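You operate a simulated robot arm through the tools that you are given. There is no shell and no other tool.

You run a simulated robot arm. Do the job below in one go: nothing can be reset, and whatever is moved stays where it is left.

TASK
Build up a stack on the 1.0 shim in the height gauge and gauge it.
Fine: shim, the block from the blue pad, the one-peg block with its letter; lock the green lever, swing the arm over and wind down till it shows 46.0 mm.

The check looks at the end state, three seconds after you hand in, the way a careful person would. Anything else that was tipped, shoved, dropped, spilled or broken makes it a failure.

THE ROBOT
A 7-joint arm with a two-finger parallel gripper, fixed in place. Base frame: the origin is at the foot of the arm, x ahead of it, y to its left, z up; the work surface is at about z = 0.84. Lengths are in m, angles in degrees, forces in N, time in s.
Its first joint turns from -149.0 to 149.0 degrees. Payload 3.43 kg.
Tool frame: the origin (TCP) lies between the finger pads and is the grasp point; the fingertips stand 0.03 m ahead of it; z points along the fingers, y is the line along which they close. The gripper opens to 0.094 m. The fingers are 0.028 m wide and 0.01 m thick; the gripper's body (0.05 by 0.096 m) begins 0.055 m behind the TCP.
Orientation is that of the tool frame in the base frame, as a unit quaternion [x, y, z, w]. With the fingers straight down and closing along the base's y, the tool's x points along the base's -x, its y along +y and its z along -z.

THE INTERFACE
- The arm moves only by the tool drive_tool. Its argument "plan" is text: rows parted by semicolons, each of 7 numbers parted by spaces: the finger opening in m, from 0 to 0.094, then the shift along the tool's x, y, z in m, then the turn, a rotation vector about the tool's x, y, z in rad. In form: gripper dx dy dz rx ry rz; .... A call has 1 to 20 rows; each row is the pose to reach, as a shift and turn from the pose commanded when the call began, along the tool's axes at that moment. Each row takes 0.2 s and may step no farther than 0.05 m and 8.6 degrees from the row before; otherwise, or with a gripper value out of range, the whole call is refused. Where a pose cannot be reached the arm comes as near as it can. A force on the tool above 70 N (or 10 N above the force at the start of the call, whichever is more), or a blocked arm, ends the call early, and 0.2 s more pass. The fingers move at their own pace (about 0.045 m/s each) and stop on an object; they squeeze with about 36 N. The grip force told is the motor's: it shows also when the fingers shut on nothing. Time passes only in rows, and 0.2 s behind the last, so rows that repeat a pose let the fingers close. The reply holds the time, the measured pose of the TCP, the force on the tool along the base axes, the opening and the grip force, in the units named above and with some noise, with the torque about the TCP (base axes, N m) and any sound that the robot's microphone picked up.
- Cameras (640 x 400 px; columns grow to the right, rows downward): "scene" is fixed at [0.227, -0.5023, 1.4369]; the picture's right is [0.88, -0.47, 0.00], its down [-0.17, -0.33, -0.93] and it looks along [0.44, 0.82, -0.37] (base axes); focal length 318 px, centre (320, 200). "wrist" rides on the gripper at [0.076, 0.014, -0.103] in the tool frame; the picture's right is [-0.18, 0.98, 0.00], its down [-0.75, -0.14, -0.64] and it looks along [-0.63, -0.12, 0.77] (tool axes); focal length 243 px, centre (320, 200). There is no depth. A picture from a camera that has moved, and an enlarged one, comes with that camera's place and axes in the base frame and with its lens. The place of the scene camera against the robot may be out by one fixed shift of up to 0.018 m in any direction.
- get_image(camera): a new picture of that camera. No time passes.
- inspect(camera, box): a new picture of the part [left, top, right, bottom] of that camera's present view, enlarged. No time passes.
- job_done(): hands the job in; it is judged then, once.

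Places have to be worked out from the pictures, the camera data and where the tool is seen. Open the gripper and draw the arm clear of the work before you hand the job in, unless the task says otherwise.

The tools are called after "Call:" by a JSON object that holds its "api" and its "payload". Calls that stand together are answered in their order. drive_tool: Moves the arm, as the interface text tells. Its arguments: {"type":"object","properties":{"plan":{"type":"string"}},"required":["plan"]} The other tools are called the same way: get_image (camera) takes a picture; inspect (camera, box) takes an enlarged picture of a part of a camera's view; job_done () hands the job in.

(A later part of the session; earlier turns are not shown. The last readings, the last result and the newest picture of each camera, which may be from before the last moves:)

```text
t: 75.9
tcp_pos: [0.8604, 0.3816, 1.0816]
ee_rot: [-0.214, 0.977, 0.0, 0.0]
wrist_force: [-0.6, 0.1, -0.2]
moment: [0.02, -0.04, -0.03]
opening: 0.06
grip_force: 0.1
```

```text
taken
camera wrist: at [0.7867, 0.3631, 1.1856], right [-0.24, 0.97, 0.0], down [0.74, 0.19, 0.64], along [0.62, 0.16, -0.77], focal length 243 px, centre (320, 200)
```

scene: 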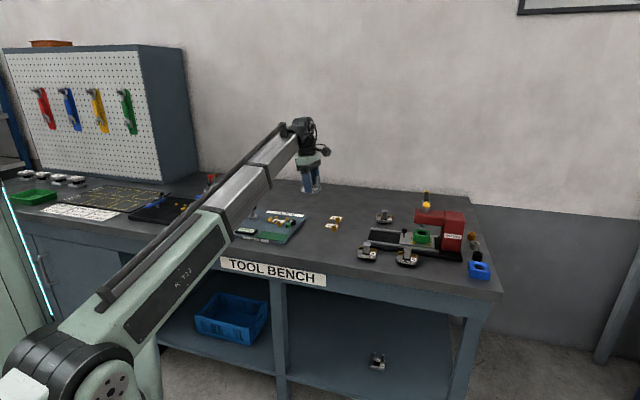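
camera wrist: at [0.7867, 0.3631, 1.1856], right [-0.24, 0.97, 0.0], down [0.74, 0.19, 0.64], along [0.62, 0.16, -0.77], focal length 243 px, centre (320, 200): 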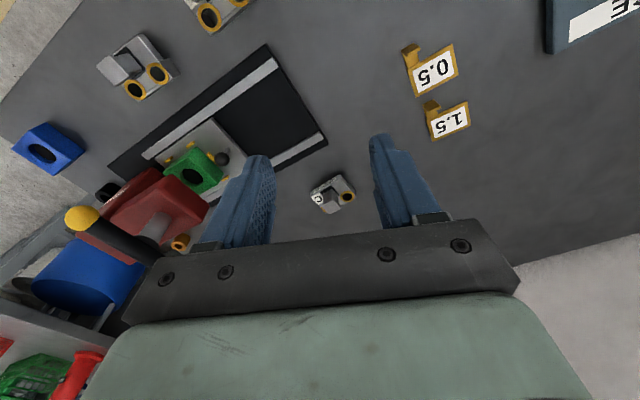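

Call:
{"api": "inspect", "payload": {"camera": "wrist", "box": [290, 155, 380, 225]}}

Call:
{"api": "inspect", "payload": {"camera": "scene", "box": [360, 195, 410, 230]}}

Call:
{"api": "inspect", "payload": {"camera": "wrist", "box": [80, 0, 260, 120]}}

```text
5.71 times, centred on (335, 190) of wrist
camera zoom: at [0.7867, 0.3631, 1.1856], right [-0.24, 0.97, 0.0], down [0.74, 0.19, 0.64], along [0.62, 0.16, -0.77], focal length 1386 px, centre (234, 257)
```

zoom: 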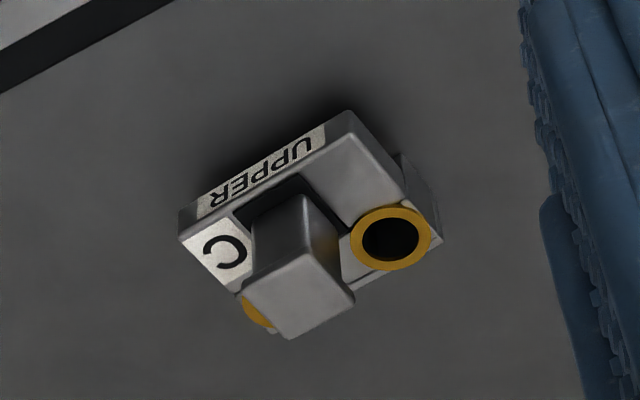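

```text
11.43 times, centred on (385, 212) of scene
camera zoom: at [0.227, -0.5023, 1.4369], right [0.88, -0.47, 0.0], down [-0.17, -0.33, -0.93], along [0.44, 0.82, -0.37], focal length 3636 px, centre (-423, 57)
```

zoom: 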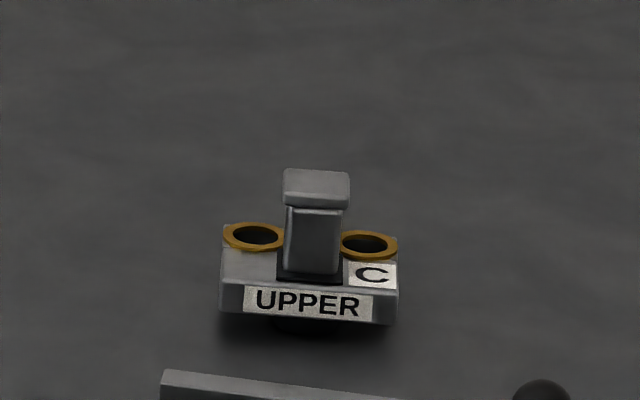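

```text
3.33 times, centred on (170, 60) of wrist
camera zoom: at [0.7867, 0.3631, 1.1856], right [-0.24, 0.97, 0.0], down [0.74, 0.19, 0.64], along [0.62, 0.16, -0.77], focal length 809 px, centre (820, 667)
```

zoom: 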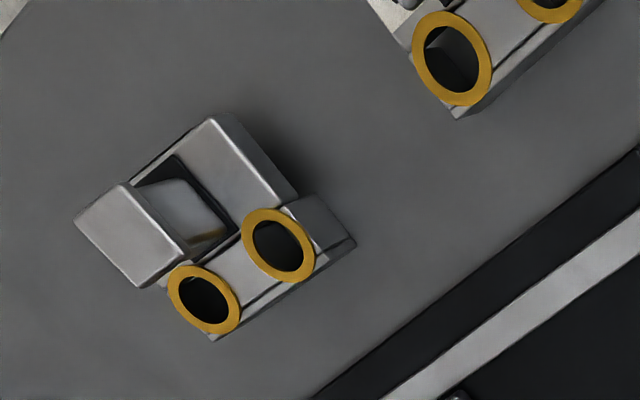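

UPPER C has an upright post with a ~24×22 mm cap, cap centre about (1.038, 0.445, 0.884), oriented at 52°. I'll grip the cap with a tool leaning ~45° outward along 52°: first I yaw to 52° at height.

Call:
{"api": "drive_tool", "payload": {"plan": "0.06 0 0 0 0 0 -0.12; 0.05 0 0 0 0 0 -0.24; 0.045 0 0 0 0 0 -0.36; 0.045 0 0 0 0 0 -0.4765; 0.045 0 0 0 0 0 -0.4765"}}

Call:
{"api": "drive_tool", "payload": {"plan": "0.045 0 0 0 0 -0.13 0; 0.045 0 0 0 0 -0.26 0; 0.045 0 0 0 0 -0.39 0; 0.045 0 0 0 0 -0.52 0; 0.045 0 0 0 0 -0.65 0; 0.045 0 0 0 0 -0.785 0; 0.045 0 0 0 0 -0.785 0"}}

Call:
{"api": "get_image", "payload": {"camera": "wrist"}}

Call:
{"api": "get_image", "payload": {"camera": "scene"}}

```text
t: 77.1
tcp_pos: [0.8597, 0.3824, 1.0816]
ee_rot: [-0.44, 0.898, 0.0, 0.0]
wrist_force: [-0.1, -0.4, 0.5]
moment: [-0.01, 0.0, -0.03]
opening: 0.0449
grip_force: 0.0
```

```text
t: 78.7
tcp_pos: [0.8608, 0.3808, 1.0806]
ee_rot: [-0.407, 0.829, 0.169, 0.344]
wrist_force: [-0.5, 1.0, -0.5]
moment: [0.01, -0.01, -0.01]
opening: 0.0449
grip_force: 0.0
```

```text
taken
camera wrist: at [0.7726, 0.29, 1.1007], right [-0.7, 0.71, 0.13], down [0.16, -0.03, 0.99], along [0.7, 0.71, -0.09], focal length 243 px, centre (320, 200)
```

wrist: 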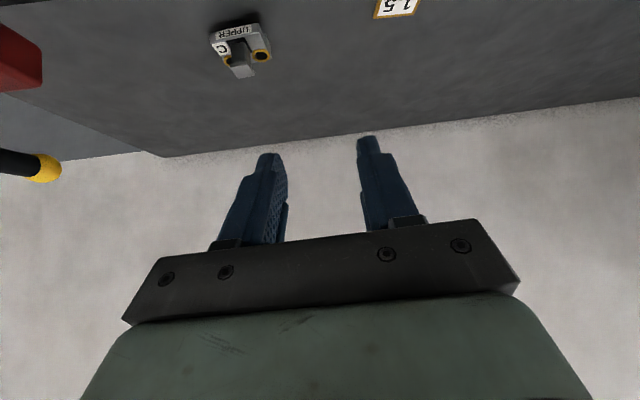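

```text
taken
```

scene: 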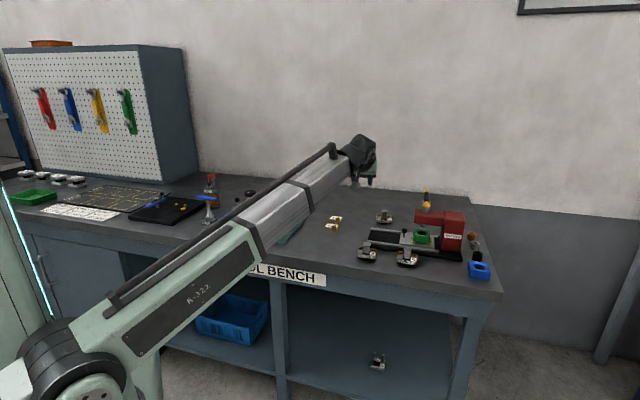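

The lean works here. I enlarge UPPER C from this low viewpoint to refine the cap's position.

Call:
{"api": "inspect", "payload": {"camera": "wrist", "box": [195, 10, 285, 90]}}

```text
5.00 times, centred on (240, 50) of wrist
camera zoom: at [0.7726, 0.29, 1.1007], right [-0.7, 0.71, 0.13], down [0.16, -0.03, 0.99], along [0.7, 0.71, -0.09], focal length 1213 px, centre (720, 950)
```

zoom: 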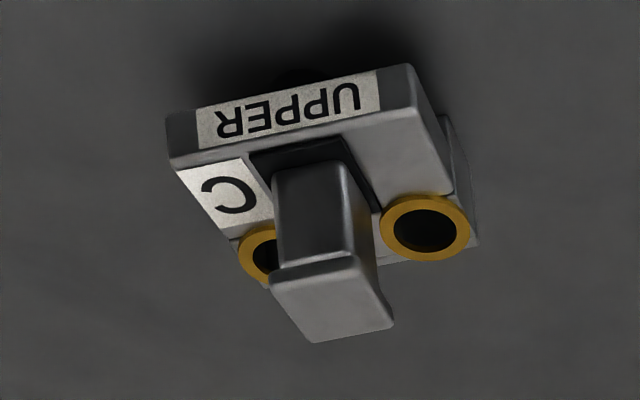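

Combining views, the cap centre is near (1.034, 0.445, 0.890). I move to a pre-grasp pose about 8 cm back along the tool axis.

Call:
{"api": "drive_tool", "payload": {"plan": "0.045 0.005 -0.02 0.03 0 0 0; 0.045 0.01 -0.04 0.06 0 0 0; 0.045 0.015 -0.06 0.09 0 0 0; 0.045 0.02 -0.08 0.12 0 0 0; 0.045 0.0258 -0.098 0.154 0 0 0; 0.045 0.0258 -0.098 0.154 0 0 0"}}

Call:
{"api": "get_image", "payload": {"camera": "wrist"}}

Call:
{"api": "inspect", "payload": {"camera": "scene", "box": [330, 120, 490, 280]}}

```text
t: 80.1
tcp_pos: [0.996, 0.3932, 0.952]
ee_rot: [-0.407, 0.829, 0.169, 0.343]
wrist_force: [-0.3, -0.1, 0.9]
moment: [-0.01, -0.02, 0.01]
opening: 0.0453
grip_force: 0.1
```

```text
taken
camera wrist: at [0.908, 0.3016, 0.9727], right [-0.7, 0.71, 0.13], down [0.16, -0.02, 0.99], along [0.7, 0.71, -0.1], focal length 243 px, centre (320, 200)
```

wrist: 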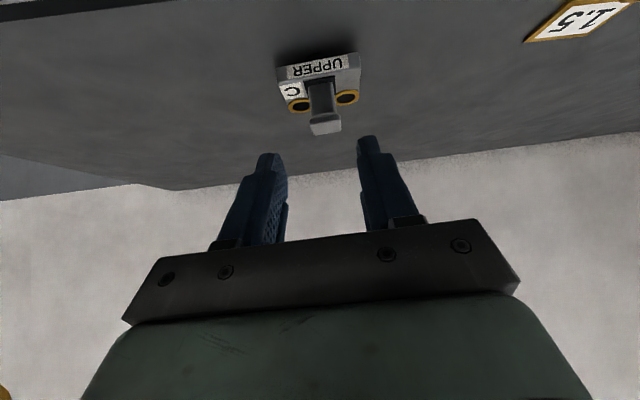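

```text
2.50 times, centred on (410, 200) of scene
camera zoom: at [0.227, -0.5023, 1.4369], right [0.88, -0.47, 0.0], down [-0.17, -0.33, -0.93], along [0.44, 0.82, -0.37], focal length 795 px, centre (95, 200)
```

zoom: 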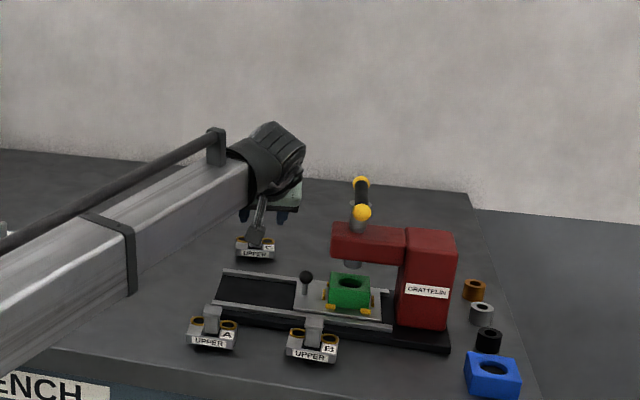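

Pre-grasp reached, and the cap sits straight ahead between the fingers. I enlarge to fine-tune.

Call:
{"api": "inspect", "payload": {"camera": "wrist", "box": [250, 40, 390, 160]}}

```text
3.33 times, centred on (320, 100) of wrist
camera zoom: at [0.908, 0.3016, 0.9727], right [-0.7, 0.71, 0.13], down [0.16, -0.02, 0.99], along [0.7, 0.71, -0.1], focal length 809 px, centre (320, 533)
```

zoom: 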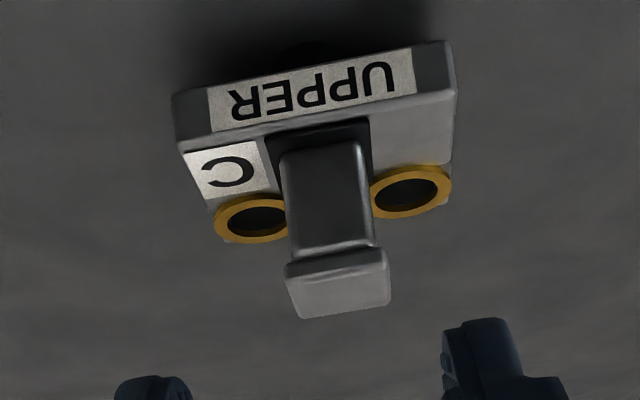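

The cap is about 4 mm to the +y side. I correct that and advance 72 mm along the tool axis so the cap ends up between the pads.

Call:
{"api": "drive_tool", "payload": {"plan": "0.045 0 0.002 0.02 0 0 0; 0.045 0 0.004 0.04 0 0 0; 0.045 0 0.004 0.055 0 0 0; 0.045 0 0.004 0.065 0 0 0; 0.045 0 0.004 0.072 0 0 0; 0.045 0 0.004 0.072 0 0 0"}}

Call:
{"api": "inspect", "payload": {"camera": "wrist", "box": [230, 60, 410, 220]}}

Call:
{"api": "inspect", "payload": {"camera": "scene", "box": [355, 170, 435, 250]}}

```text
t: 81.5
tcp_pos: [1.021, 0.4348, 0.903]
ee_rot: [-0.406, 0.829, 0.169, 0.344]
wrist_force: [-0.3, 0.4, -0.8]
moment: [0.02, 0.02, 0.01]
opening: 0.0451
grip_force: 0.1
```

```text
2.50 times, centred on (320, 140) of wrist
camera zoom: at [0.9337, 0.344, 0.9224], right [-0.7, 0.71, 0.13], down [0.16, -0.02, 0.99], along [0.7, 0.71, -0.1], focal length 606 px, centre (320, 350)
```

zoom: 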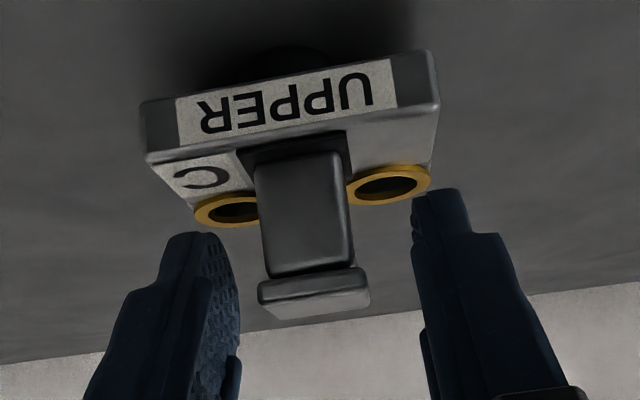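

```text
5.00 times, centred on (395, 210) of scene
camera zoom: at [0.227, -0.5023, 1.4369], right [0.88, -0.47, 0.0], down [-0.17, -0.33, -0.93], along [0.44, 0.82, -0.37], focal length 1591 px, centre (-55, 150)
```

zoom: 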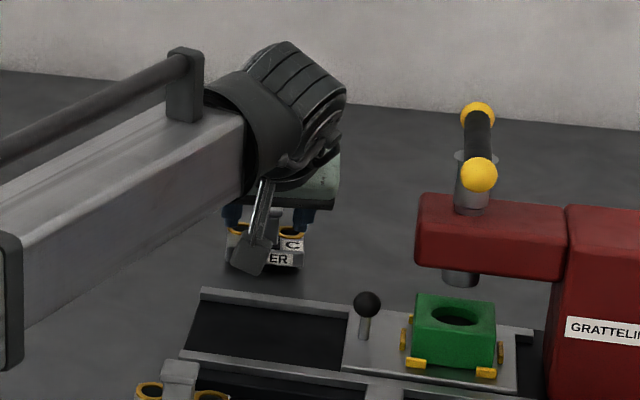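

The cap lies between the pads and the lower tip corners are clear of the bushings. I close.

Call:
{"api": "drive_tool", "payload": {"plan": "0.03 0 0 0 0 0 0; 0.01 0 0 0 0 0 0; 0.01 0 0 0 0 0 0; 0.01 0 0 0 0 0 0; 0.01 0 0 0 0 0 0"}}

Call:
{"api": "inspect", "payload": {"camera": "wrist", "box": [230, 60, 410, 220]}}

```text
t: 82.7
tcp_pos: [1.0212, 0.4351, 0.9028]
ee_rot: [-0.406, 0.83, 0.168, 0.344]
wrist_force: [0.9, -1.3, 0.5]
moment: [-0.08, -0.05, -0.02]
opening: 0.0236
grip_force: 36.2
```

```text
2.50 times, centred on (320, 140) of wrist
camera zoom: at [0.9338, 0.3437, 0.9226], right [-0.7, 0.71, 0.13], down [0.16, -0.02, 0.99], along [0.7, 0.71, -0.1], focal length 606 px, centre (320, 350)
```

zoom: 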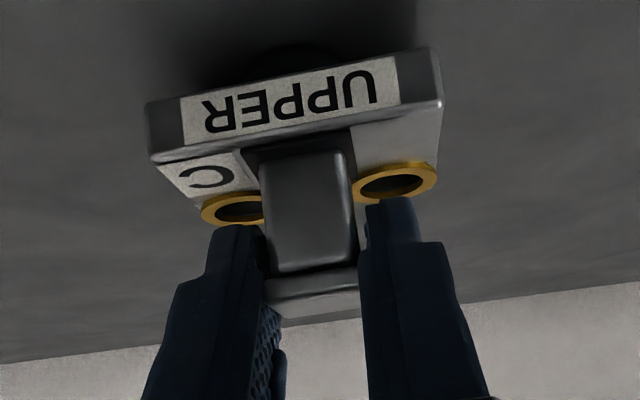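

Gripped on the cap (23.6 mm). I lift 5 cm straight up first.

Call:
{"api": "drive_tool", "payload": {"plan": "0.01 -0.0035 0 -0.0035 0 0 0; 0.01 -0.0106 0 -0.0106 0 0 0; 0.01 -0.0212 0 -0.0212 0 0 0; 0.01 -0.0354 0 -0.0353 0 0 0; 0.01 -0.0354 0 -0.0353 0 0 0"}}

Call:
{"api": "get_image", "payload": {"camera": "wrist"}}

Call:
{"api": "inspect", "payload": {"camera": "scene", "box": [355, 160, 435, 250]}}

```text
t: 83.9
tcp_pos: [1.0215, 0.4329, 0.9512]
ee_rot: [-0.407, 0.83, 0.169, 0.343]
wrist_force: [-0.3, 0.1, -3.5]
moment: [-0.04, 0.05, 0.0]
opening: 0.0238
grip_force: 36.5
```

```text
taken
camera wrist: at [0.9333, 0.3435, 0.9716], right [-0.7, 0.71, 0.13], down [0.16, -0.02, 0.99], along [0.7, 0.71, -0.1], focal length 243 px, centre (320, 200)
```

wrist: 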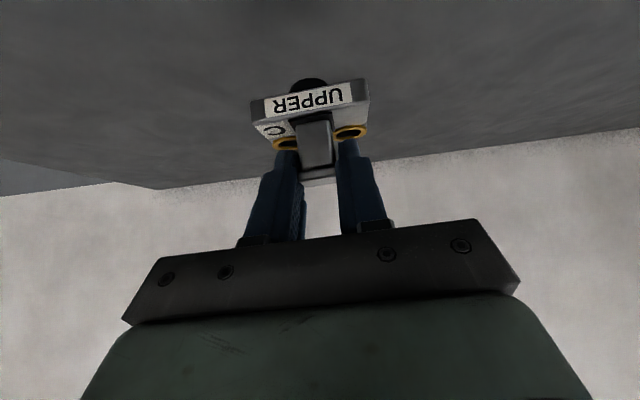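

```text
4.44 times, centred on (395, 205) of scene
camera zoom: at [0.227, -0.5023, 1.4369], right [0.88, -0.47, 0.0], down [-0.17, -0.33, -0.93], along [0.44, 0.82, -0.37], focal length 1414 px, centre (-13, 178)
```

zoom: 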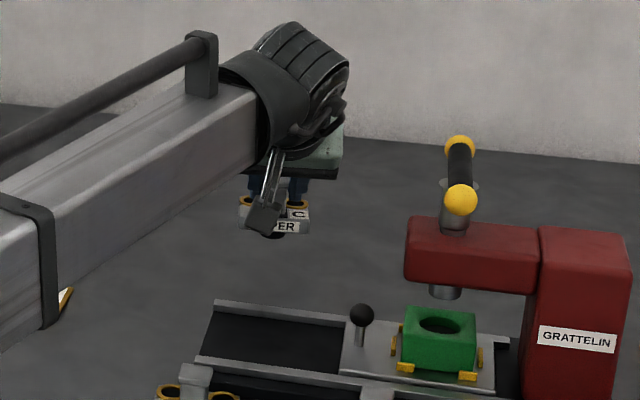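

UPPER C is lifted level, and I can see it stands on a round black foot. I carry it inward to the free bench spot near (0.745, 0.42), yawing 20° so I can regrip it upright there.

Call:
{"api": "drive_tool", "payload": {"plan": "0.01 0.0129 0.027 -0.0218 0.0309 0 0.0308; 0.01 0.0258 0.0539 -0.0436 0.0618 0 0.0616; 0.01 0.0387 0.0809 -0.0654 0.0927 0 0.0924; 0.01 0.0517 0.1078 -0.0872 0.1236 0 0.1232; 0.01 0.0646 0.1348 -0.109 0.1544 0 0.1539; 0.01 0.0775 0.1617 -0.1308 0.1853 0 0.1847; 0.01 0.0904 0.1887 -0.1526 0.2162 0 0.2155; 0.01 0.1033 0.2156 -0.1744 0.2471 0 0.2463; 0.01 0.1033 0.2156 -0.1744 0.2471 0 0.2463"}}

Call:
{"api": "get_image", "payload": {"camera": "wrist"}}

Call:
{"api": "inspect", "payload": {"camera": "scene", "box": [250, 130, 410, 280]}}

```text
t: 85.9
tcp_pos: [0.7293, 0.4129, 1.0036]
ee_rot: [-0.255, 0.888, 0.106, 0.367]
wrist_force: [0.1, -0.4, -3.9]
moment: [-0.02, 0.05, 0.01]
opening: 0.0238
grip_force: 36.2
```

```text
taken
camera wrist: at [0.6166, 0.3574, 1.0246], right [-0.41, 0.9, 0.13], down [0.14, -0.08, 0.99], along [0.9, 0.43, -0.1], focal length 243 px, centre (320, 200)
```

wrist: 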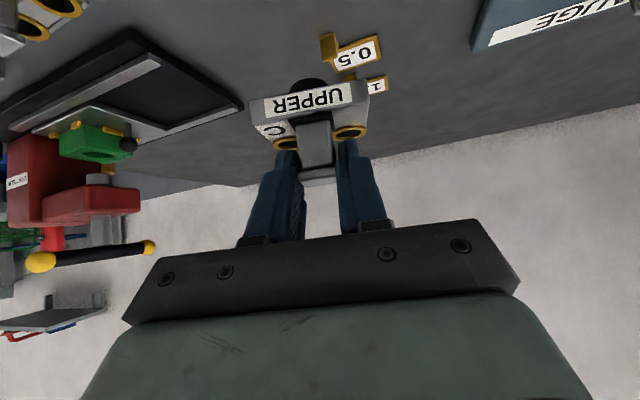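

```text
2.67 times, centred on (330, 205) of scene
camera zoom: at [0.227, -0.5023, 1.4369], right [0.88, -0.47, 0.0], down [-0.17, -0.33, -0.93], along [0.44, 0.82, -0.37], focal length 848 px, centre (293, 187)
```

zoom: 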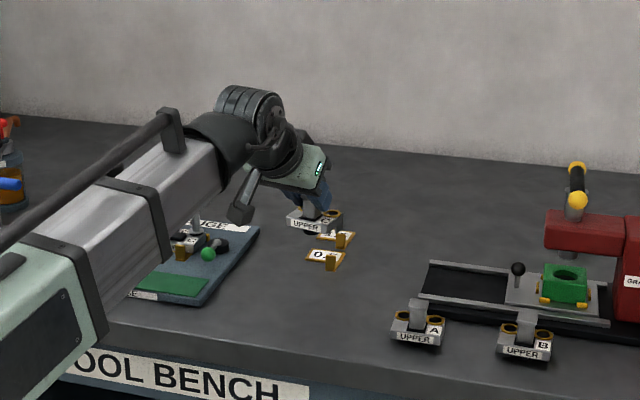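

The area below is clear. I lower the block to just above the bench.

Call:
{"api": "drive_tool", "payload": {"plan": "0.01 0.017 0 0.017 0 0 0; 0.01 0.035 0 0.035 0 0 0; 0.01 0.052 0 0.052 0 0 0; 0.01 0.062 0 0.062 0 0 0; 0.01 0.0674 0 0.0675 0 0 0; 0.01 0.0674 0 0.0675 0 0 0"}}

Call:
{"api": "drive_tool", "payload": {"plan": "0.01 0.0007 0 0.0007 0 0 0; 0.01 0.0014 0 0.0014 0 0 0; 0.01 0.0021 0 0.0021 0 0 0; 0.01 0.0021 0 0.0021 0 0 0"}}

```text
t: 87.3
tcp_pos: [0.7302, 0.4112, 0.9069]
ee_rot: [-0.257, 0.888, 0.106, 0.367]
wrist_force: [-0.5, 0.7, -2.8]
moment: [-0.03, 0.04, 0.0]
opening: 0.0238
grip_force: 36.1
```

```text
t: 88.3
tcp_pos: [0.7302, 0.4116, 0.9046]
ee_rot: [-0.256, 0.887, 0.107, 0.368]
wrist_force: [-0.6, 0.5, -5.0]
moment: [-0.06, 0.09, -0.01]
opening: 0.0237
grip_force: 36.5
```

Still hanging free. I take it down in half-millimetre-scale steps.

Call:
{"api": "drive_tool", "payload": {"plan": "0.01 0.0007 0 0.0007 0 0 0; 0.01 0.0007 0 0.0007 0 0 0"}}

Call:
{"api": "drive_tool", "payload": {"plan": "0.01 0.0007 0 0.0007 0 0 0; 0.01 0.0007 0 0.0007 0 0 0"}}

Call:
{"api": "drive_tool", "payload": {"plan": "0.01 0.0005 0 0.0005 0 0 0; 0.01 0.0005 0 0.0005 0 0 0"}}

```text
t: 88.9
tcp_pos: [0.7306, 0.411, 0.9038]
ee_rot: [-0.256, 0.888, 0.106, 0.368]
wrist_force: [0.7, -0.2, -3.0]
moment: [-0.02, 0.07, -0.03]
opening: 0.024
grip_force: 36.0
```

```text
t: 89.5
tcp_pos: [0.7295, 0.4115, 0.9029]
ee_rot: [-0.255, 0.888, 0.106, 0.368]
wrist_force: [0.2, 0.3, -4.3]
moment: [-0.05, 0.04, 0.01]
opening: 0.0236
grip_force: 35.8
```

```text
t: 90.1
tcp_pos: [0.7295, 0.4119, 0.9029]
ee_rot: [-0.256, 0.887, 0.106, 0.368]
wrist_force: [0.2, -0.4, 2.0]
moment: [0.01, 0.04, 0.01]
opening: 0.0237
grip_force: 36.5
```

It has just touched down. I open the fingers evenly and check that it stands before retreating.

Call:
{"api": "drive_tool", "payload": {"plan": "0.032 0 0 0 0 0 0; 0.045 0 0 0 0 0 0; 0.045 0 0 0 0 0 0; 0.045 0 0 0 0 0 0"}}

Call:
{"api": "get_image", "payload": {"camera": "wrist"}}

```text
t: 91.1
tcp_pos: [0.73, 0.4121, 0.9018]
ee_rot: [-0.256, 0.888, 0.106, 0.368]
wrist_force: [-0.4, -1.1, -0.2]
moment: [0.0, 0.01, 0.03]
opening: 0.0451
grip_force: 0.1
```

```text
taken
camera wrist: at [0.617, 0.357, 0.9222], right [-0.41, 0.9, 0.13], down [0.14, -0.08, 0.99], along [0.9, 0.43, -0.1], focal length 243 px, centre (320, 200)
```

wrist: 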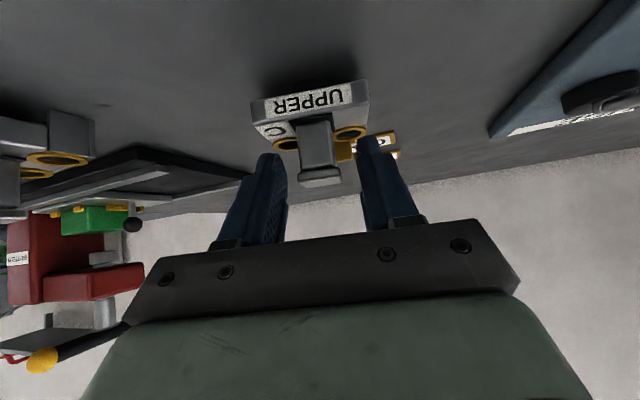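

It stands on its own. I retreat back along the tool axis and then straighten the tool.

Call:
{"api": "drive_tool", "payload": {"plan": "0.045 0 0 -0.015 0 0 0; 0.045 0 0 -0.04 0 0 0; 0.045 0 0 -0.07 0 0 0; 0.045 0 0 -0.1 0 0 0; 0.045 -0.03 0 -0.12 0 0 0; 0.045 -0.07 0 -0.14 0 0 0; 0.045 -0.07 0 -0.14 0 0 0"}}

Call:
{"api": "get_image", "payload": {"camera": "wrist"}}

```text
t: 92.7
tcp_pos: [0.6887, 0.3855, 1.049]
ee_rot: [-0.256, 0.888, 0.106, 0.368]
wrist_force: [0.2, 0.4, -0.3]
moment: [-0.03, 0.0, 0.02]
opening: 0.045
grip_force: 0.0
```

```text
taken
camera wrist: at [0.5754, 0.3305, 1.0695], right [-0.41, 0.9, 0.13], down [0.14, -0.08, 0.99], along [0.9, 0.43, -0.1], focal length 243 px, centre (320, 200)
```

wrist: 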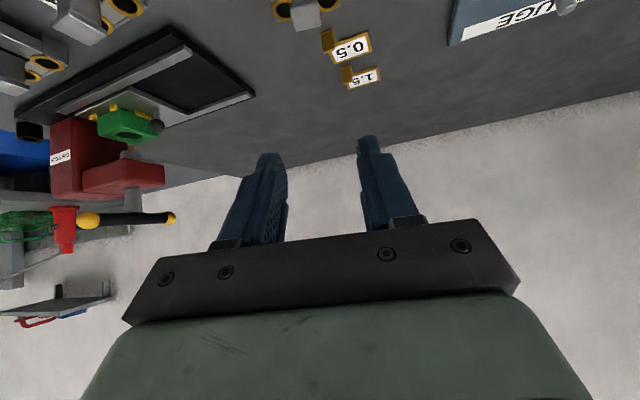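

Call:
{"api": "drive_tool", "payload": {"plan": "0.045 -0.009 0.001 0.0043 0 0.131 0; 0.045 -0.018 0.0019 0.0086 0 0.262 0; 0.045 -0.027 0.0029 0.013 0 0.393 0; 0.045 -0.0361 0.0039 0.0173 0 0.524 0; 0.045 -0.0452 0.0048 0.0216 0 0.655 0; 0.045 -0.0542 0.0058 0.0259 0 0.786 0; 0.045 -0.0542 0.0058 0.0259 0 0.786 0"}}

Call:
{"api": "get_image", "payload": {"camera": "wrist"}}

```text
t: 94.3
tcp_pos: [0.7337, 0.4206, 1.0702]
ee_rot: [-0.278, 0.961, 0.0, -0.001]
wrist_force: [-0.2, 0.4, -0.5]
moment: [-0.01, 0.0, -0.02]
opening: 0.0449
grip_force: 0.1
```

```text
taken
camera wrist: at [0.6633, 0.3928, 1.174], right [-0.37, 0.93, 0.0], down [0.71, 0.28, 0.64], along [0.6, 0.23, -0.77], focal length 243 px, centre (320, 200)
```

wrist: 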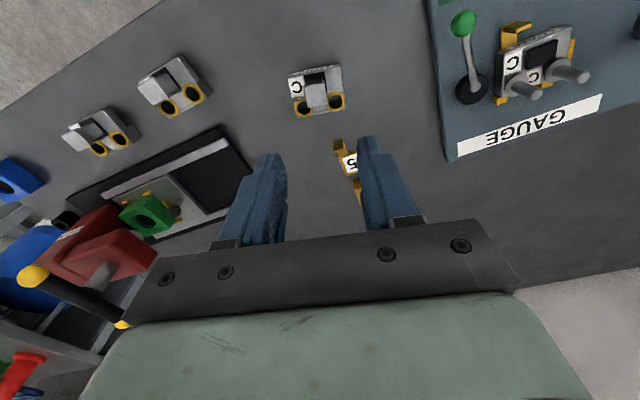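

Upright again with UPPER C standing level below. I enlarge it and the LOWER block in the nest to measure both.

Call:
{"api": "inspect", "payload": {"camera": "wrist", "box": [260, 40, 380, 130]}}

Call:
{"api": "inspect", "payload": {"camera": "wrist", "box": [430, 0, 620, 165]}}

```text
4.44 times, centred on (320, 85) of wrist
camera zoom: at [0.6633, 0.3928, 1.174], right [-0.37, 0.93, 0.0], down [0.71, 0.28, 0.64], along [0.6, 0.23, -0.77], focal length 1078 px, centre (320, 711)
```

zoom: 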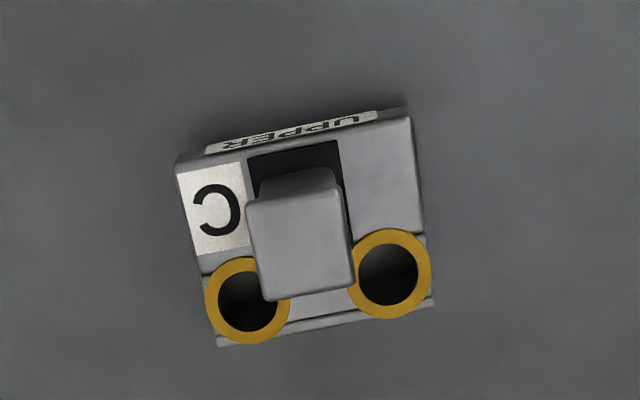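

```text
2.42 times, centred on (525, 82) of wrist
camera zoom: at [0.6633, 0.3928, 1.174], right [-0.37, 0.93, 0.0], down [0.71, 0.28, 0.64], along [0.6, 0.23, -0.77], focal length 588 px, centre (-177, 485)
```

zoom: 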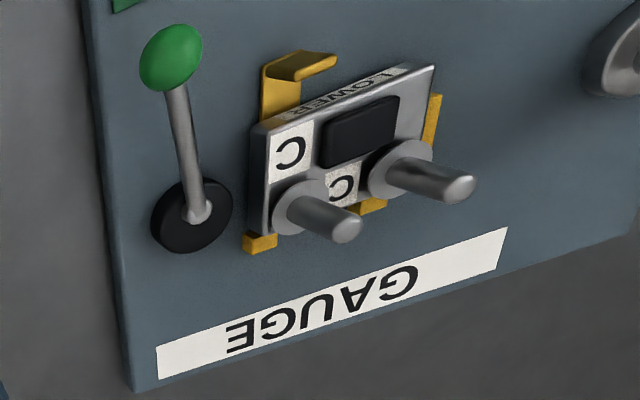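

From directly above: cap centre ≈ (0.741, 0.418), holes' midpoint 20 mm behind the cap centre, 39–40 mm apart, matching the LOWER pegs. The tool yaw already matches the block, so I centre over the cap and lower to z≈0.95 for a check.

Call:
{"api": "drive_tool", "payload": {"plan": "0.045 -0.0016 -0.003 0.03 0 0 0; 0.045 -0.0032 -0.0059 0.06 0 0 0; 0.045 -0.0032 -0.0059 0.09 0 0 0; 0.045 -0.0032 -0.0059 0.118 0 0 0; 0.045 -0.0032 -0.0059 0.118 0 0 0"}}

Call:
{"api": "inspect", "payload": {"camera": "wrist", "box": [230, 50, 410, 200]}}

```text
t: 95.5
tcp_pos: [0.7401, 0.4181, 0.9526]
ee_rot: [-0.278, 0.961, 0.0, 0.0]
wrist_force: [-0.4, 0.2, -0.7]
moment: [0.02, -0.01, -0.01]
opening: 0.0449
grip_force: 0.0
```

```text
2.67 times, centred on (320, 125) of wrist
camera zoom: at [0.6681, 0.3898, 1.0566], right [-0.37, 0.93, 0.0], down [0.71, 0.28, 0.64], along [0.6, 0.24, -0.77], focal length 647 px, centre (320, 400)
```

zoom: 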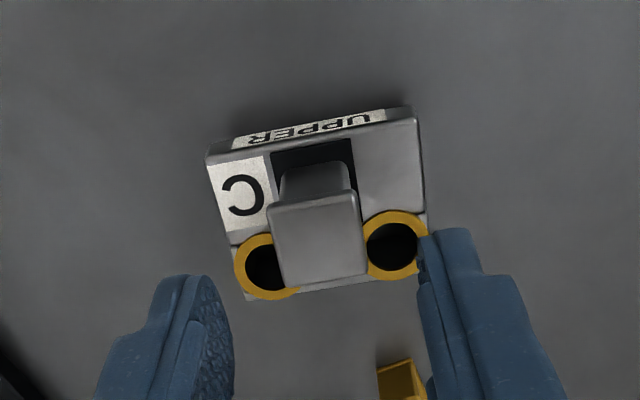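

Well aligned (within 1 mm). I descend the last 40 mm and close on the cap.

Call:
{"api": "drive_tool", "payload": {"plan": "0.045 0 0 0.015 0 0 0; 0.045 0 0 0.03 0 0 0; 0.045 0 0 0.04 0 0 0; 0.045 0 0 0.04 0 0 0; 0.03 0 0 0.04 0 0 0; 0.01 0 0 0.04 0 0 0; 0.01 0 0 0.04 0 0 0; 0.01 0 0 0.04 0 0 0; 0.01 0 0 0.04 0 0 0"}}

Call:
{"api": "inspect", "payload": {"camera": "wrist", "box": [230, 50, 410, 220]}}

```text
t: 97.5
tcp_pos: [0.739, 0.418, 0.9106]
ee_rot: [-0.277, 0.961, 0.0, -0.001]
wrist_force: [0.2, 0.0, 0.4]
moment: [-0.05, -0.01, -0.01]
opening: 0.0236
grip_force: 36.6
```

```text
2.35 times, centred on (320, 135) of wrist
camera zoom: at [0.6689, 0.3897, 1.0156], right [-0.37, 0.93, 0.0], down [0.71, 0.28, 0.64], along [0.6, 0.24, -0.77], focal length 571 px, centre (320, 353)
```

zoom: 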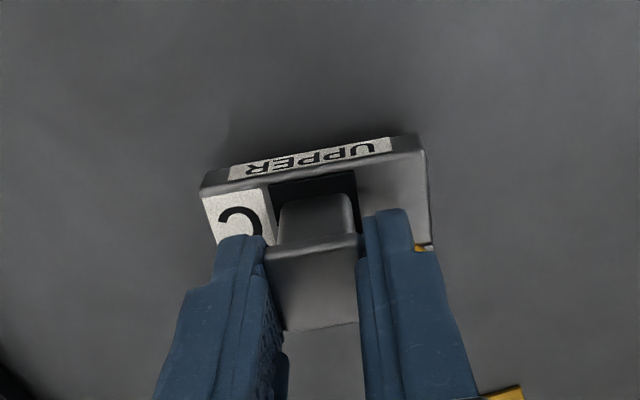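

Gripped squarely (23.6 mm). I lift and carry it to above the LOWER block in the nest, turning to 45°.

Call:
{"api": "drive_tool", "payload": {"plan": "0.01 0 0 -0.01 0 0 0; 0.01 0 0 -0.04 0 0 0; 0.01 0 0 -0.08 0 0 0; 0.01 -0.002 0.035 -0.1 0 0 -0.036; 0.01 -0.005 0.075 -0.11 0 0 -0.072; 0.01 -0.008 0.115 -0.11 0 0 -0.108; 0.01 -0.0105 0.155 -0.11 0 0 -0.144; 0.01 -0.013 0.195 -0.11 0 0 -0.18; 0.01 -0.0158 0.2398 -0.11 0 0 -0.2164; 0.01 -0.0158 0.2398 -0.11 0 0 -0.2164"}}

Call:
{"api": "get_image", "payload": {"camera": "wrist"}}

Call:
{"api": "inspect", "payload": {"camera": "scene", "box": [230, 140, 330, 250]}}

```text
t: 99.7
tcp_pos: [0.6227, 0.6286, 1.0228]
ee_rot: [-0.379, 0.925, 0.0, -0.001]
wrist_force: [-0.1, -0.3, -3.5]
moment: [-0.04, 0.03, -0.02]
opening: 0.0235
grip_force: 36.0
```

```text
taken
camera wrist: at [0.5598, 0.5856, 1.1268], right [-0.56, 0.83, 0.0], down [0.64, 0.43, 0.64], along [0.53, 0.36, -0.77], focal length 243 px, centre (320, 200)
```

wrist: 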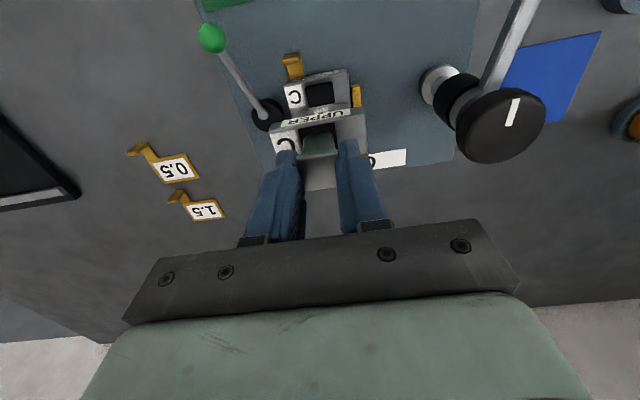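

```text
3.64 times, centred on (280, 195) of scene
camera zoom: at [0.227, -0.5023, 1.4369], right [0.88, -0.47, 0.0], down [-0.17, -0.33, -0.93], along [0.44, 0.82, -0.37], focal length 1157 px, centre (466, 218)
```

zoom: 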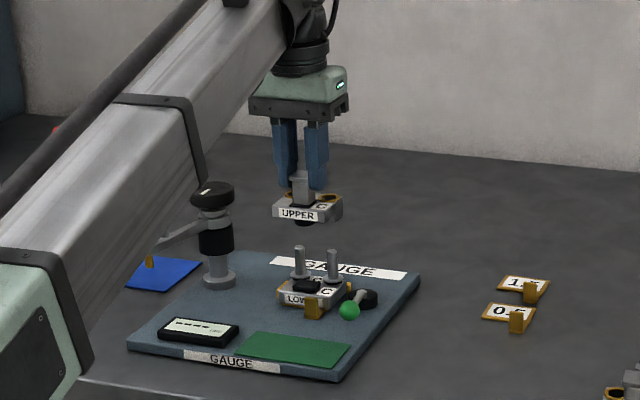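

A clear view of UPPER hovering over LOWER's pegs. I enlarge both views to work out the remaining offsets.

Call:
{"api": "inspect", "payload": {"camera": "wrist", "box": [245, 40, 395, 190]}}

Call:
{"api": "inspect", "payload": {"camera": "scene", "box": [255, 185, 315, 235]}}

```text
2.67 times, centred on (320, 115) of wrist
camera zoom: at [0.5598, 0.5856, 1.1268], right [-0.56, 0.83, 0.0], down [0.64, 0.43, 0.64], along [0.53, 0.36, -0.77], focal length 647 px, centre (320, 427)
```

zoom: 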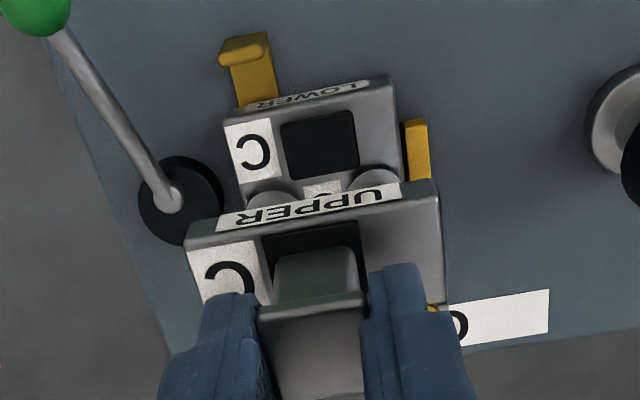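

```text
8.00 times, centred on (285, 210) of scene
camera zoom: at [0.227, -0.5023, 1.4369], right [0.88, -0.47, 0.0], down [-0.17, -0.33, -0.93], along [0.44, 0.82, -0.37], focal length 2545 px, centre (600, 120)
```

zoom: 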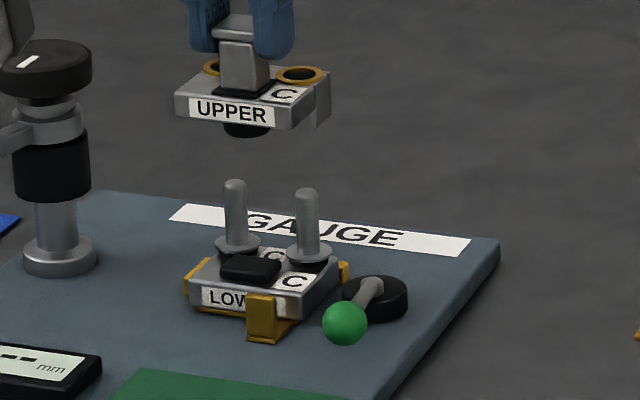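

Comparing the front top edges in the same image: UPPER needs about +2 mm outward and +2 mm toward the lever side. I apply that and lower to just above the peg tips.

Call:
{"api": "drive_tool", "payload": {"plan": "0.01 -0.0018 -0.002 0.015 0 0 0; 0.01 -0.0018 -0.002 0.03 0 0 0; 0.01 -0.0018 -0.002 0.04 0 0 0; 0.01 -0.0018 -0.002 0.047 0 0 0; 0.01 -0.0018 -0.002 0.047 0 0 0"}}

Call:
{"api": "inspect", "payload": {"camera": "wrist", "box": [245, 20, 395, 190]}}

Call:
{"api": "inspect", "payload": {"camera": "scene", "box": [260, 195, 310, 235]}}

```text
t: 100.9
tcp_pos: [0.6267, 0.6286, 0.9743]
ee_rot: [-0.379, 0.925, 0.0, -0.001]
wrist_force: [0.0, 0.0, -3.2]
moment: [-0.02, 0.03, -0.01]
opening: 0.0237
grip_force: 36.2
```

```text
2.35 times, centred on (320, 105) of wrist
camera zoom: at [0.5643, 0.5854, 1.0787], right [-0.56, 0.83, 0.0], down [0.64, 0.43, 0.64], along [0.53, 0.36, -0.77], focal length 571 px, centre (320, 424)
```

zoom: 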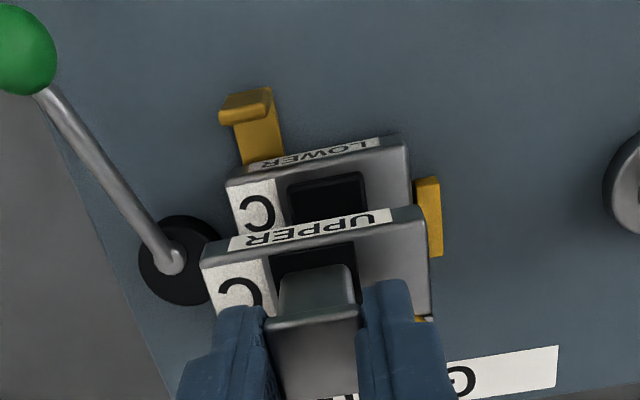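

```text
10.00 times, centred on (285, 215) of scene
camera zoom: at [0.227, -0.5023, 1.4369], right [0.88, -0.47, 0.0], down [-0.17, -0.33, -0.93], along [0.44, 0.82, -0.37], focal length 3181 px, centre (670, 50)
```

zoom: 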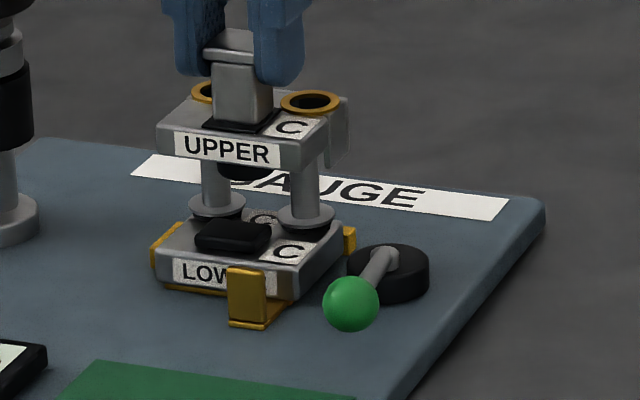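

The wrist view says they line up within about 1 mm; I cross-check the bushings against the pegs at higher zoom in the scene view.

Call:
{"api": "inspect", "payload": {"camera": "scene", "box": [268, 200, 298, 222]}}

Call:
{"api": "inspect", "payload": {"camera": "wrist", "box": [260, 70, 380, 170]}}

```text
16.00 times, centred on (283, 211) of scene
camera zoom: at [0.227, -0.5023, 1.4369], right [0.88, -0.47, 0.0], down [-0.17, -0.33, -0.93], along [0.44, 0.82, -0.37], focal length 5090 px, centre (912, 24)
```

zoom: 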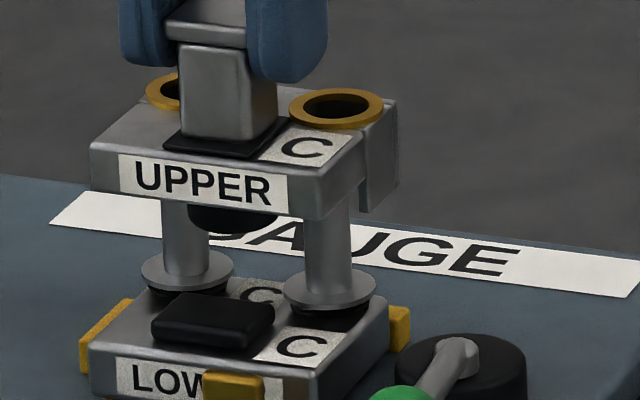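

```text
4.00 times, centred on (320, 120) of wrist
camera zoom: at [0.5643, 0.5854, 1.0787], right [-0.56, 0.83, 0.0], down [0.64, 0.43, 0.64], along [0.53, 0.36, -0.77], focal length 970 px, centre (320, 520)
```

zoom: 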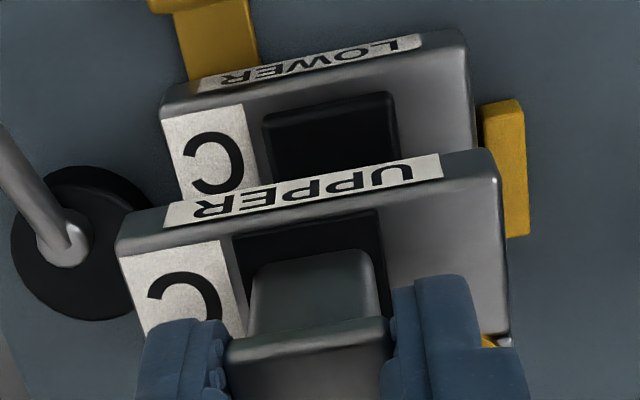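

The scene zoom shows the bushings about 4 mm to the right of the pegs (mostly +e2, partly outward). I shift back 2.5 mm toward the post side and 2 mm toward the robot, then compare again.

Call:
{"api": "drive_tool", "payload": {"plan": "0.01 0.001 0.0012 0 0 0 0; 0.01 0.002 0.0025 0 0 0 0; 0.01 0.002 0.0025 0 0 0 0"}}

Call:
{"api": "inspect", "payload": {"camera": "scene", "box": [268, 200, 298, 222]}}

Call:
{"api": "inspect", "payload": {"camera": "wrist", "box": [260, 70, 380, 170]}}

```text
t: 101.7
tcp_pos: [0.6231, 0.63, 0.975]
ee_rot: [-0.379, 0.925, 0.0, -0.001]
wrist_force: [1.1, -0.3, -3.9]
moment: [-0.03, 0.02, 0.01]
opening: 0.0236
grip_force: 35.9
```

```text
16.00 times, centred on (283, 211) of scene
camera zoom: at [0.227, -0.5023, 1.4369], right [0.88, -0.47, 0.0], down [-0.17, -0.33, -0.93], along [0.44, 0.82, -0.37], focal length 5090 px, centre (912, 24)
```

zoom: 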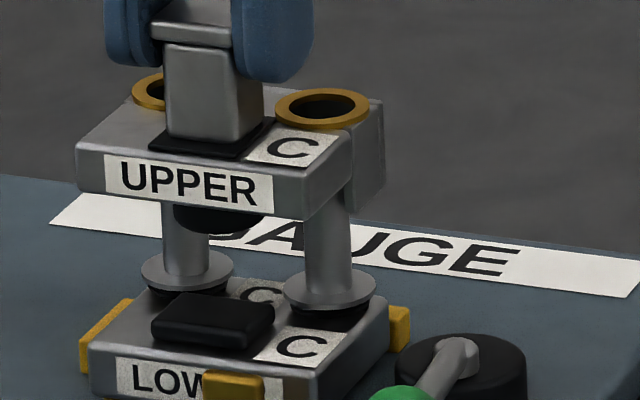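

```text
4.00 times, centred on (320, 120) of wrist
camera zoom: at [0.5609, 0.5863, 1.079], right [-0.56, 0.83, 0.0], down [0.64, 0.43, 0.64], along [0.53, 0.36, -0.77], focal length 970 px, centre (320, 520)
```

zoom: 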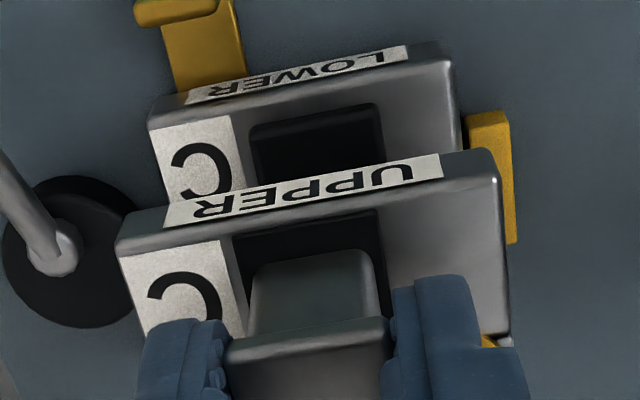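

Along the scene's horizontal they now agree within 1 mm. I nudge 0.7 mm back and start lowering in small steps while watching the forces.

Call:
{"api": "drive_tool", "payload": {"plan": "0.01 0 -0.0007 0.002 0 0 0; 0.01 0 -0.0007 0.004 0 0 0; 0.01 0 -0.0007 0.006 0 0 0; 0.01 0 -0.0007 0.006 0 0 0"}}

Call:
{"api": "drive_tool", "payload": {"plan": "0.01 0 0 0.002 0 0 0; 0.01 0 0 0.004 0 0 0; 0.01 0 0 0.004 0 0 0"}}

```text
t: 102.7
tcp_pos: [0.6256, 0.629, 0.9687]
ee_rot: [-0.379, 0.925, -0.001, -0.001]
wrist_force: [-0.8, -1.2, -2.1]
moment: [-0.08, 0.09, -0.01]
opening: 0.0236
grip_force: 36.0
```

```text
t: 103.5
tcp_pos: [0.6249, 0.6282, 0.9646]
ee_rot: [-0.379, 0.925, 0.0, 0.0]
wrist_force: [-1.7, -1.2, -2.5]
moment: [-0.06, 0.09, 0.0]
opening: 0.0237
grip_force: 35.8
```

Vertical force is unchanged while a small sideways force shows the pegs are entering the holes. I shift 0.5 mm toward the robot and continue down.

Call:
{"api": "drive_tool", "payload": {"plan": "0.01 0.0006 0 0.002 0 0 0; 0.01 0.0006 0 0.005 0 0 0; 0.01 0.0006 0 0.008 0 0 0; 0.01 0.0006 0 0.008 0 0 0"}}

Call:
{"api": "inspect", "payload": {"camera": "scene", "box": [268, 200, 298, 225]}}

```text
t: 104.5
tcp_pos: [0.6233, 0.6279, 0.9571]
ee_rot: [-0.379, 0.926, -0.001, 0.0]
wrist_force: [0.6, -0.2, -3.8]
moment: [0.02, 0.0, -0.01]
opening: 0.0239
grip_force: 36.0
```

```text
16.00 times, centred on (283, 212) of scene
camera zoom: at [0.227, -0.5023, 1.4369], right [0.88, -0.47, 0.0], down [-0.17, -0.33, -0.93], along [0.44, 0.82, -0.37], focal length 5090 px, centre (912, 0)
```

zoom: 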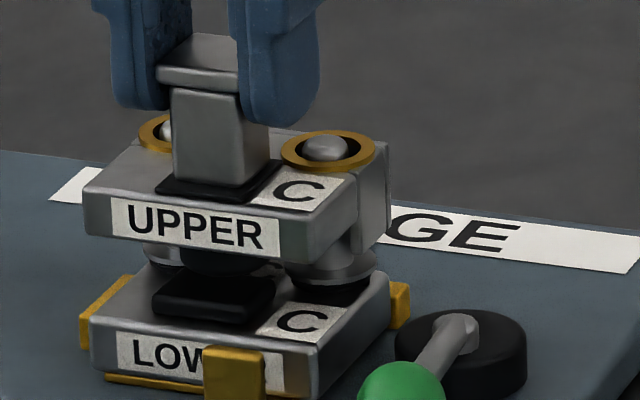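

Both pegs are visible coming up through the bushings. I keep lowering gently until it seats.

Call:
{"api": "drive_tool", "payload": {"plan": "0.01 0 0 0.002 0 0 0; 0.01 0 0 0.004 0 0 0; 0.01 0 0 0.004 0 0 0"}}

Call:
{"api": "drive_tool", "payload": {"plan": "0.01 0 0 0.0015 0 0 0; 0.01 0 0 0.0025 0 0 0; 0.01 0 0 0.0025 0 0 0"}}

```text
t: 105.3
tcp_pos: [0.6249, 0.6286, 0.9528]
ee_rot: [-0.38, 0.925, 0.0, 0.0]
wrist_force: [0.3, 0.0, -3.2]
moment: [0.0, 0.01, 0.03]
opening: 0.0236
grip_force: 36.3
```

```text
t: 106.1
tcp_pos: [0.625, 0.6283, 0.9514]
ee_rot: [-0.38, 0.925, 0.001, 0.001]
wrist_force: [2.5, 1.5, 13.5]
moment: [-0.02, -0.15, 0.0]
opening: 0.0235
grip_force: 36.1
```

Seated (about 17 N net). I check the picture before releasing.

Call:
{"api": "inspect", "payload": {"camera": "scene", "box": [265, 195, 301, 225]}}

Call:
{"api": "drive_tool", "payload": {"plan": "0.01 0 0 -0.0005 0 0 0; 0.03 0 0 -0.0005 0 0 0; 0.045 0 0 -0.0005 0 0 0; 0.045 0 0 -0.0005 0 0 0"}}

```text
13.33 times, centred on (283, 210) of scene
camera zoom: at [0.227, -0.5023, 1.4369], right [0.88, -0.47, 0.0], down [-0.17, -0.33, -0.93], along [0.44, 0.82, -0.37], focal length 4242 px, centre (813, 67)
```

zoom: 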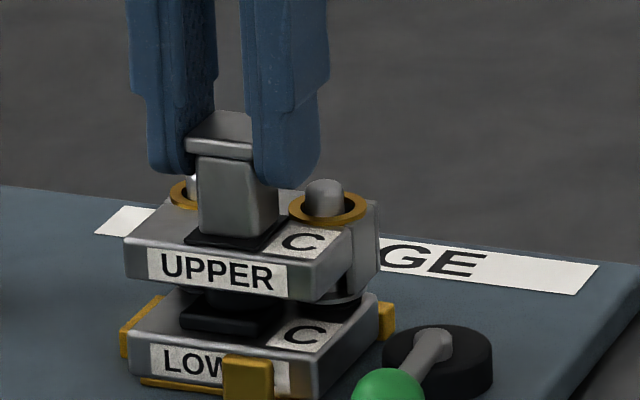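

```text
t: 107.1
tcp_pos: [0.625, 0.6288, 0.9514]
ee_rot: [-0.38, 0.925, 0.0, -0.001]
wrist_force: [-0.5, -0.4, 0.2]
moment: [0.02, -0.01, 0.0]
opening: 0.0451
grip_force: 0.0
```

The UPPER sits on the pegs and pad, fingers open. I lift straight up and look at the whole stack.

Call:
{"api": "drive_tool", "payload": {"plan": "0.045 0 0 -0.015 0 0 0; 0.045 0 0 -0.04 0 0 0; 0.045 0 0 -0.08 0 0 0; 0.045 0 0 -0.12 0 0 0; 0.045 0 0 -0.12 0 0 0"}}

Call:
{"api": "get_image", "payload": {"camera": "wrist"}}

Call:
{"api": "inspect", "payload": {"camera": "scene", "box": [220, 170, 330, 250]}}

```text
t: 108.3
tcp_pos: [0.6261, 0.6268, 1.0704]
ee_rot: [-0.38, 0.925, -0.001, -0.001]
wrist_force: [0.7, -0.1, -0.3]
moment: [0.02, 0.0, -0.01]
opening: 0.045
grip_force: 0.1
```

```text
taken
camera wrist: at [0.563, 0.5843, 1.1744], right [-0.56, 0.83, 0.0], down [0.64, 0.43, 0.64], along [0.53, 0.36, -0.77], focal length 243 px, centre (320, 200)
```

wrist: 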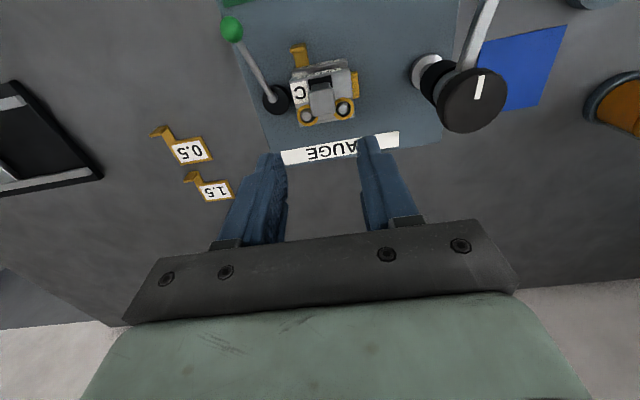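

```text
5.00 times, centred on (275, 210) of scene
camera zoom: at [0.227, -0.5023, 1.4369], right [0.88, -0.47, 0.0], down [-0.17, -0.33, -0.93], along [0.44, 0.82, -0.37], focal length 1591 px, centre (545, 150)
```

zoom: 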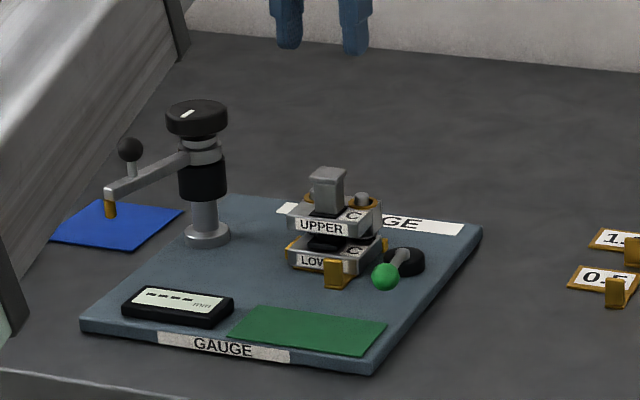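

The stack stands well. Before locking I study the green lever and its cam closely, plus the gauge arm and probe.

Call:
{"api": "inspect", "payload": {"camera": "wrist", "box": [210, 0, 370, 140]}}

Call:
{"api": "inspect", "payload": {"camera": "scene", "box": [268, 205, 318, 240]}}

Call:
{"api": "inspect", "payload": {"camera": "scene", "box": [225, 185, 275, 225]}}

```text
2.86 times, centred on (290, 70) of wrist
camera zoom: at [0.563, 0.5843, 1.1744], right [-0.56, 0.83, 0.0], down [0.64, 0.43, 0.64], along [0.53, 0.36, -0.77], focal length 693 px, centre (406, 571)
```

zoom: 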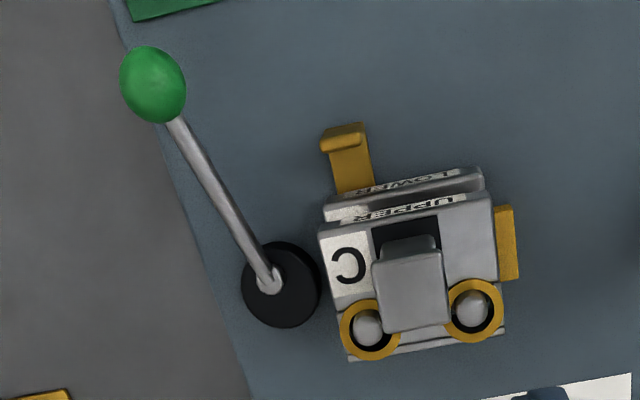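

```text
11.43 times, centred on (293, 222) of scene
camera zoom: at [0.227, -0.5023, 1.4369], right [0.88, -0.47, 0.0], down [-0.17, -0.33, -0.93], along [0.44, 0.82, -0.37], focal length 3636 px, centre (629, -57)
```

zoom: 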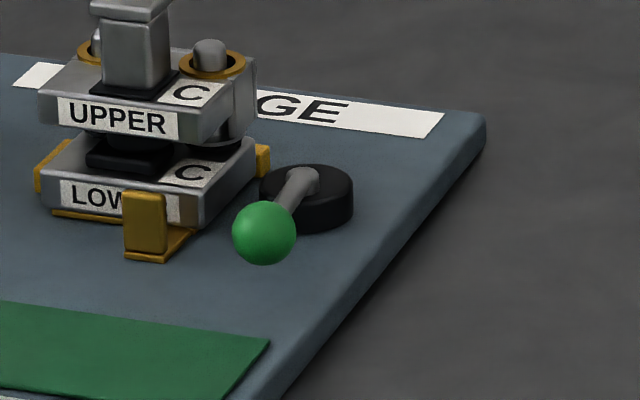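

```text
10.00 times, centred on (250, 205) of scene
camera zoom: at [0.227, -0.5023, 1.4369], right [0.88, -0.47, 0.0], down [-0.17, -0.33, -0.93], along [0.44, 0.82, -0.37], focal length 3181 px, centre (1020, 150)
```

zoom: 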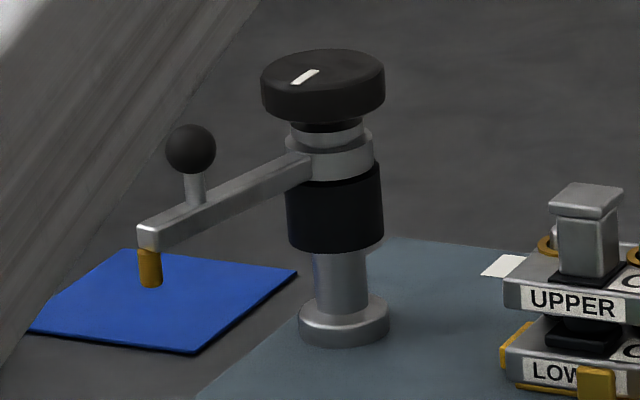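

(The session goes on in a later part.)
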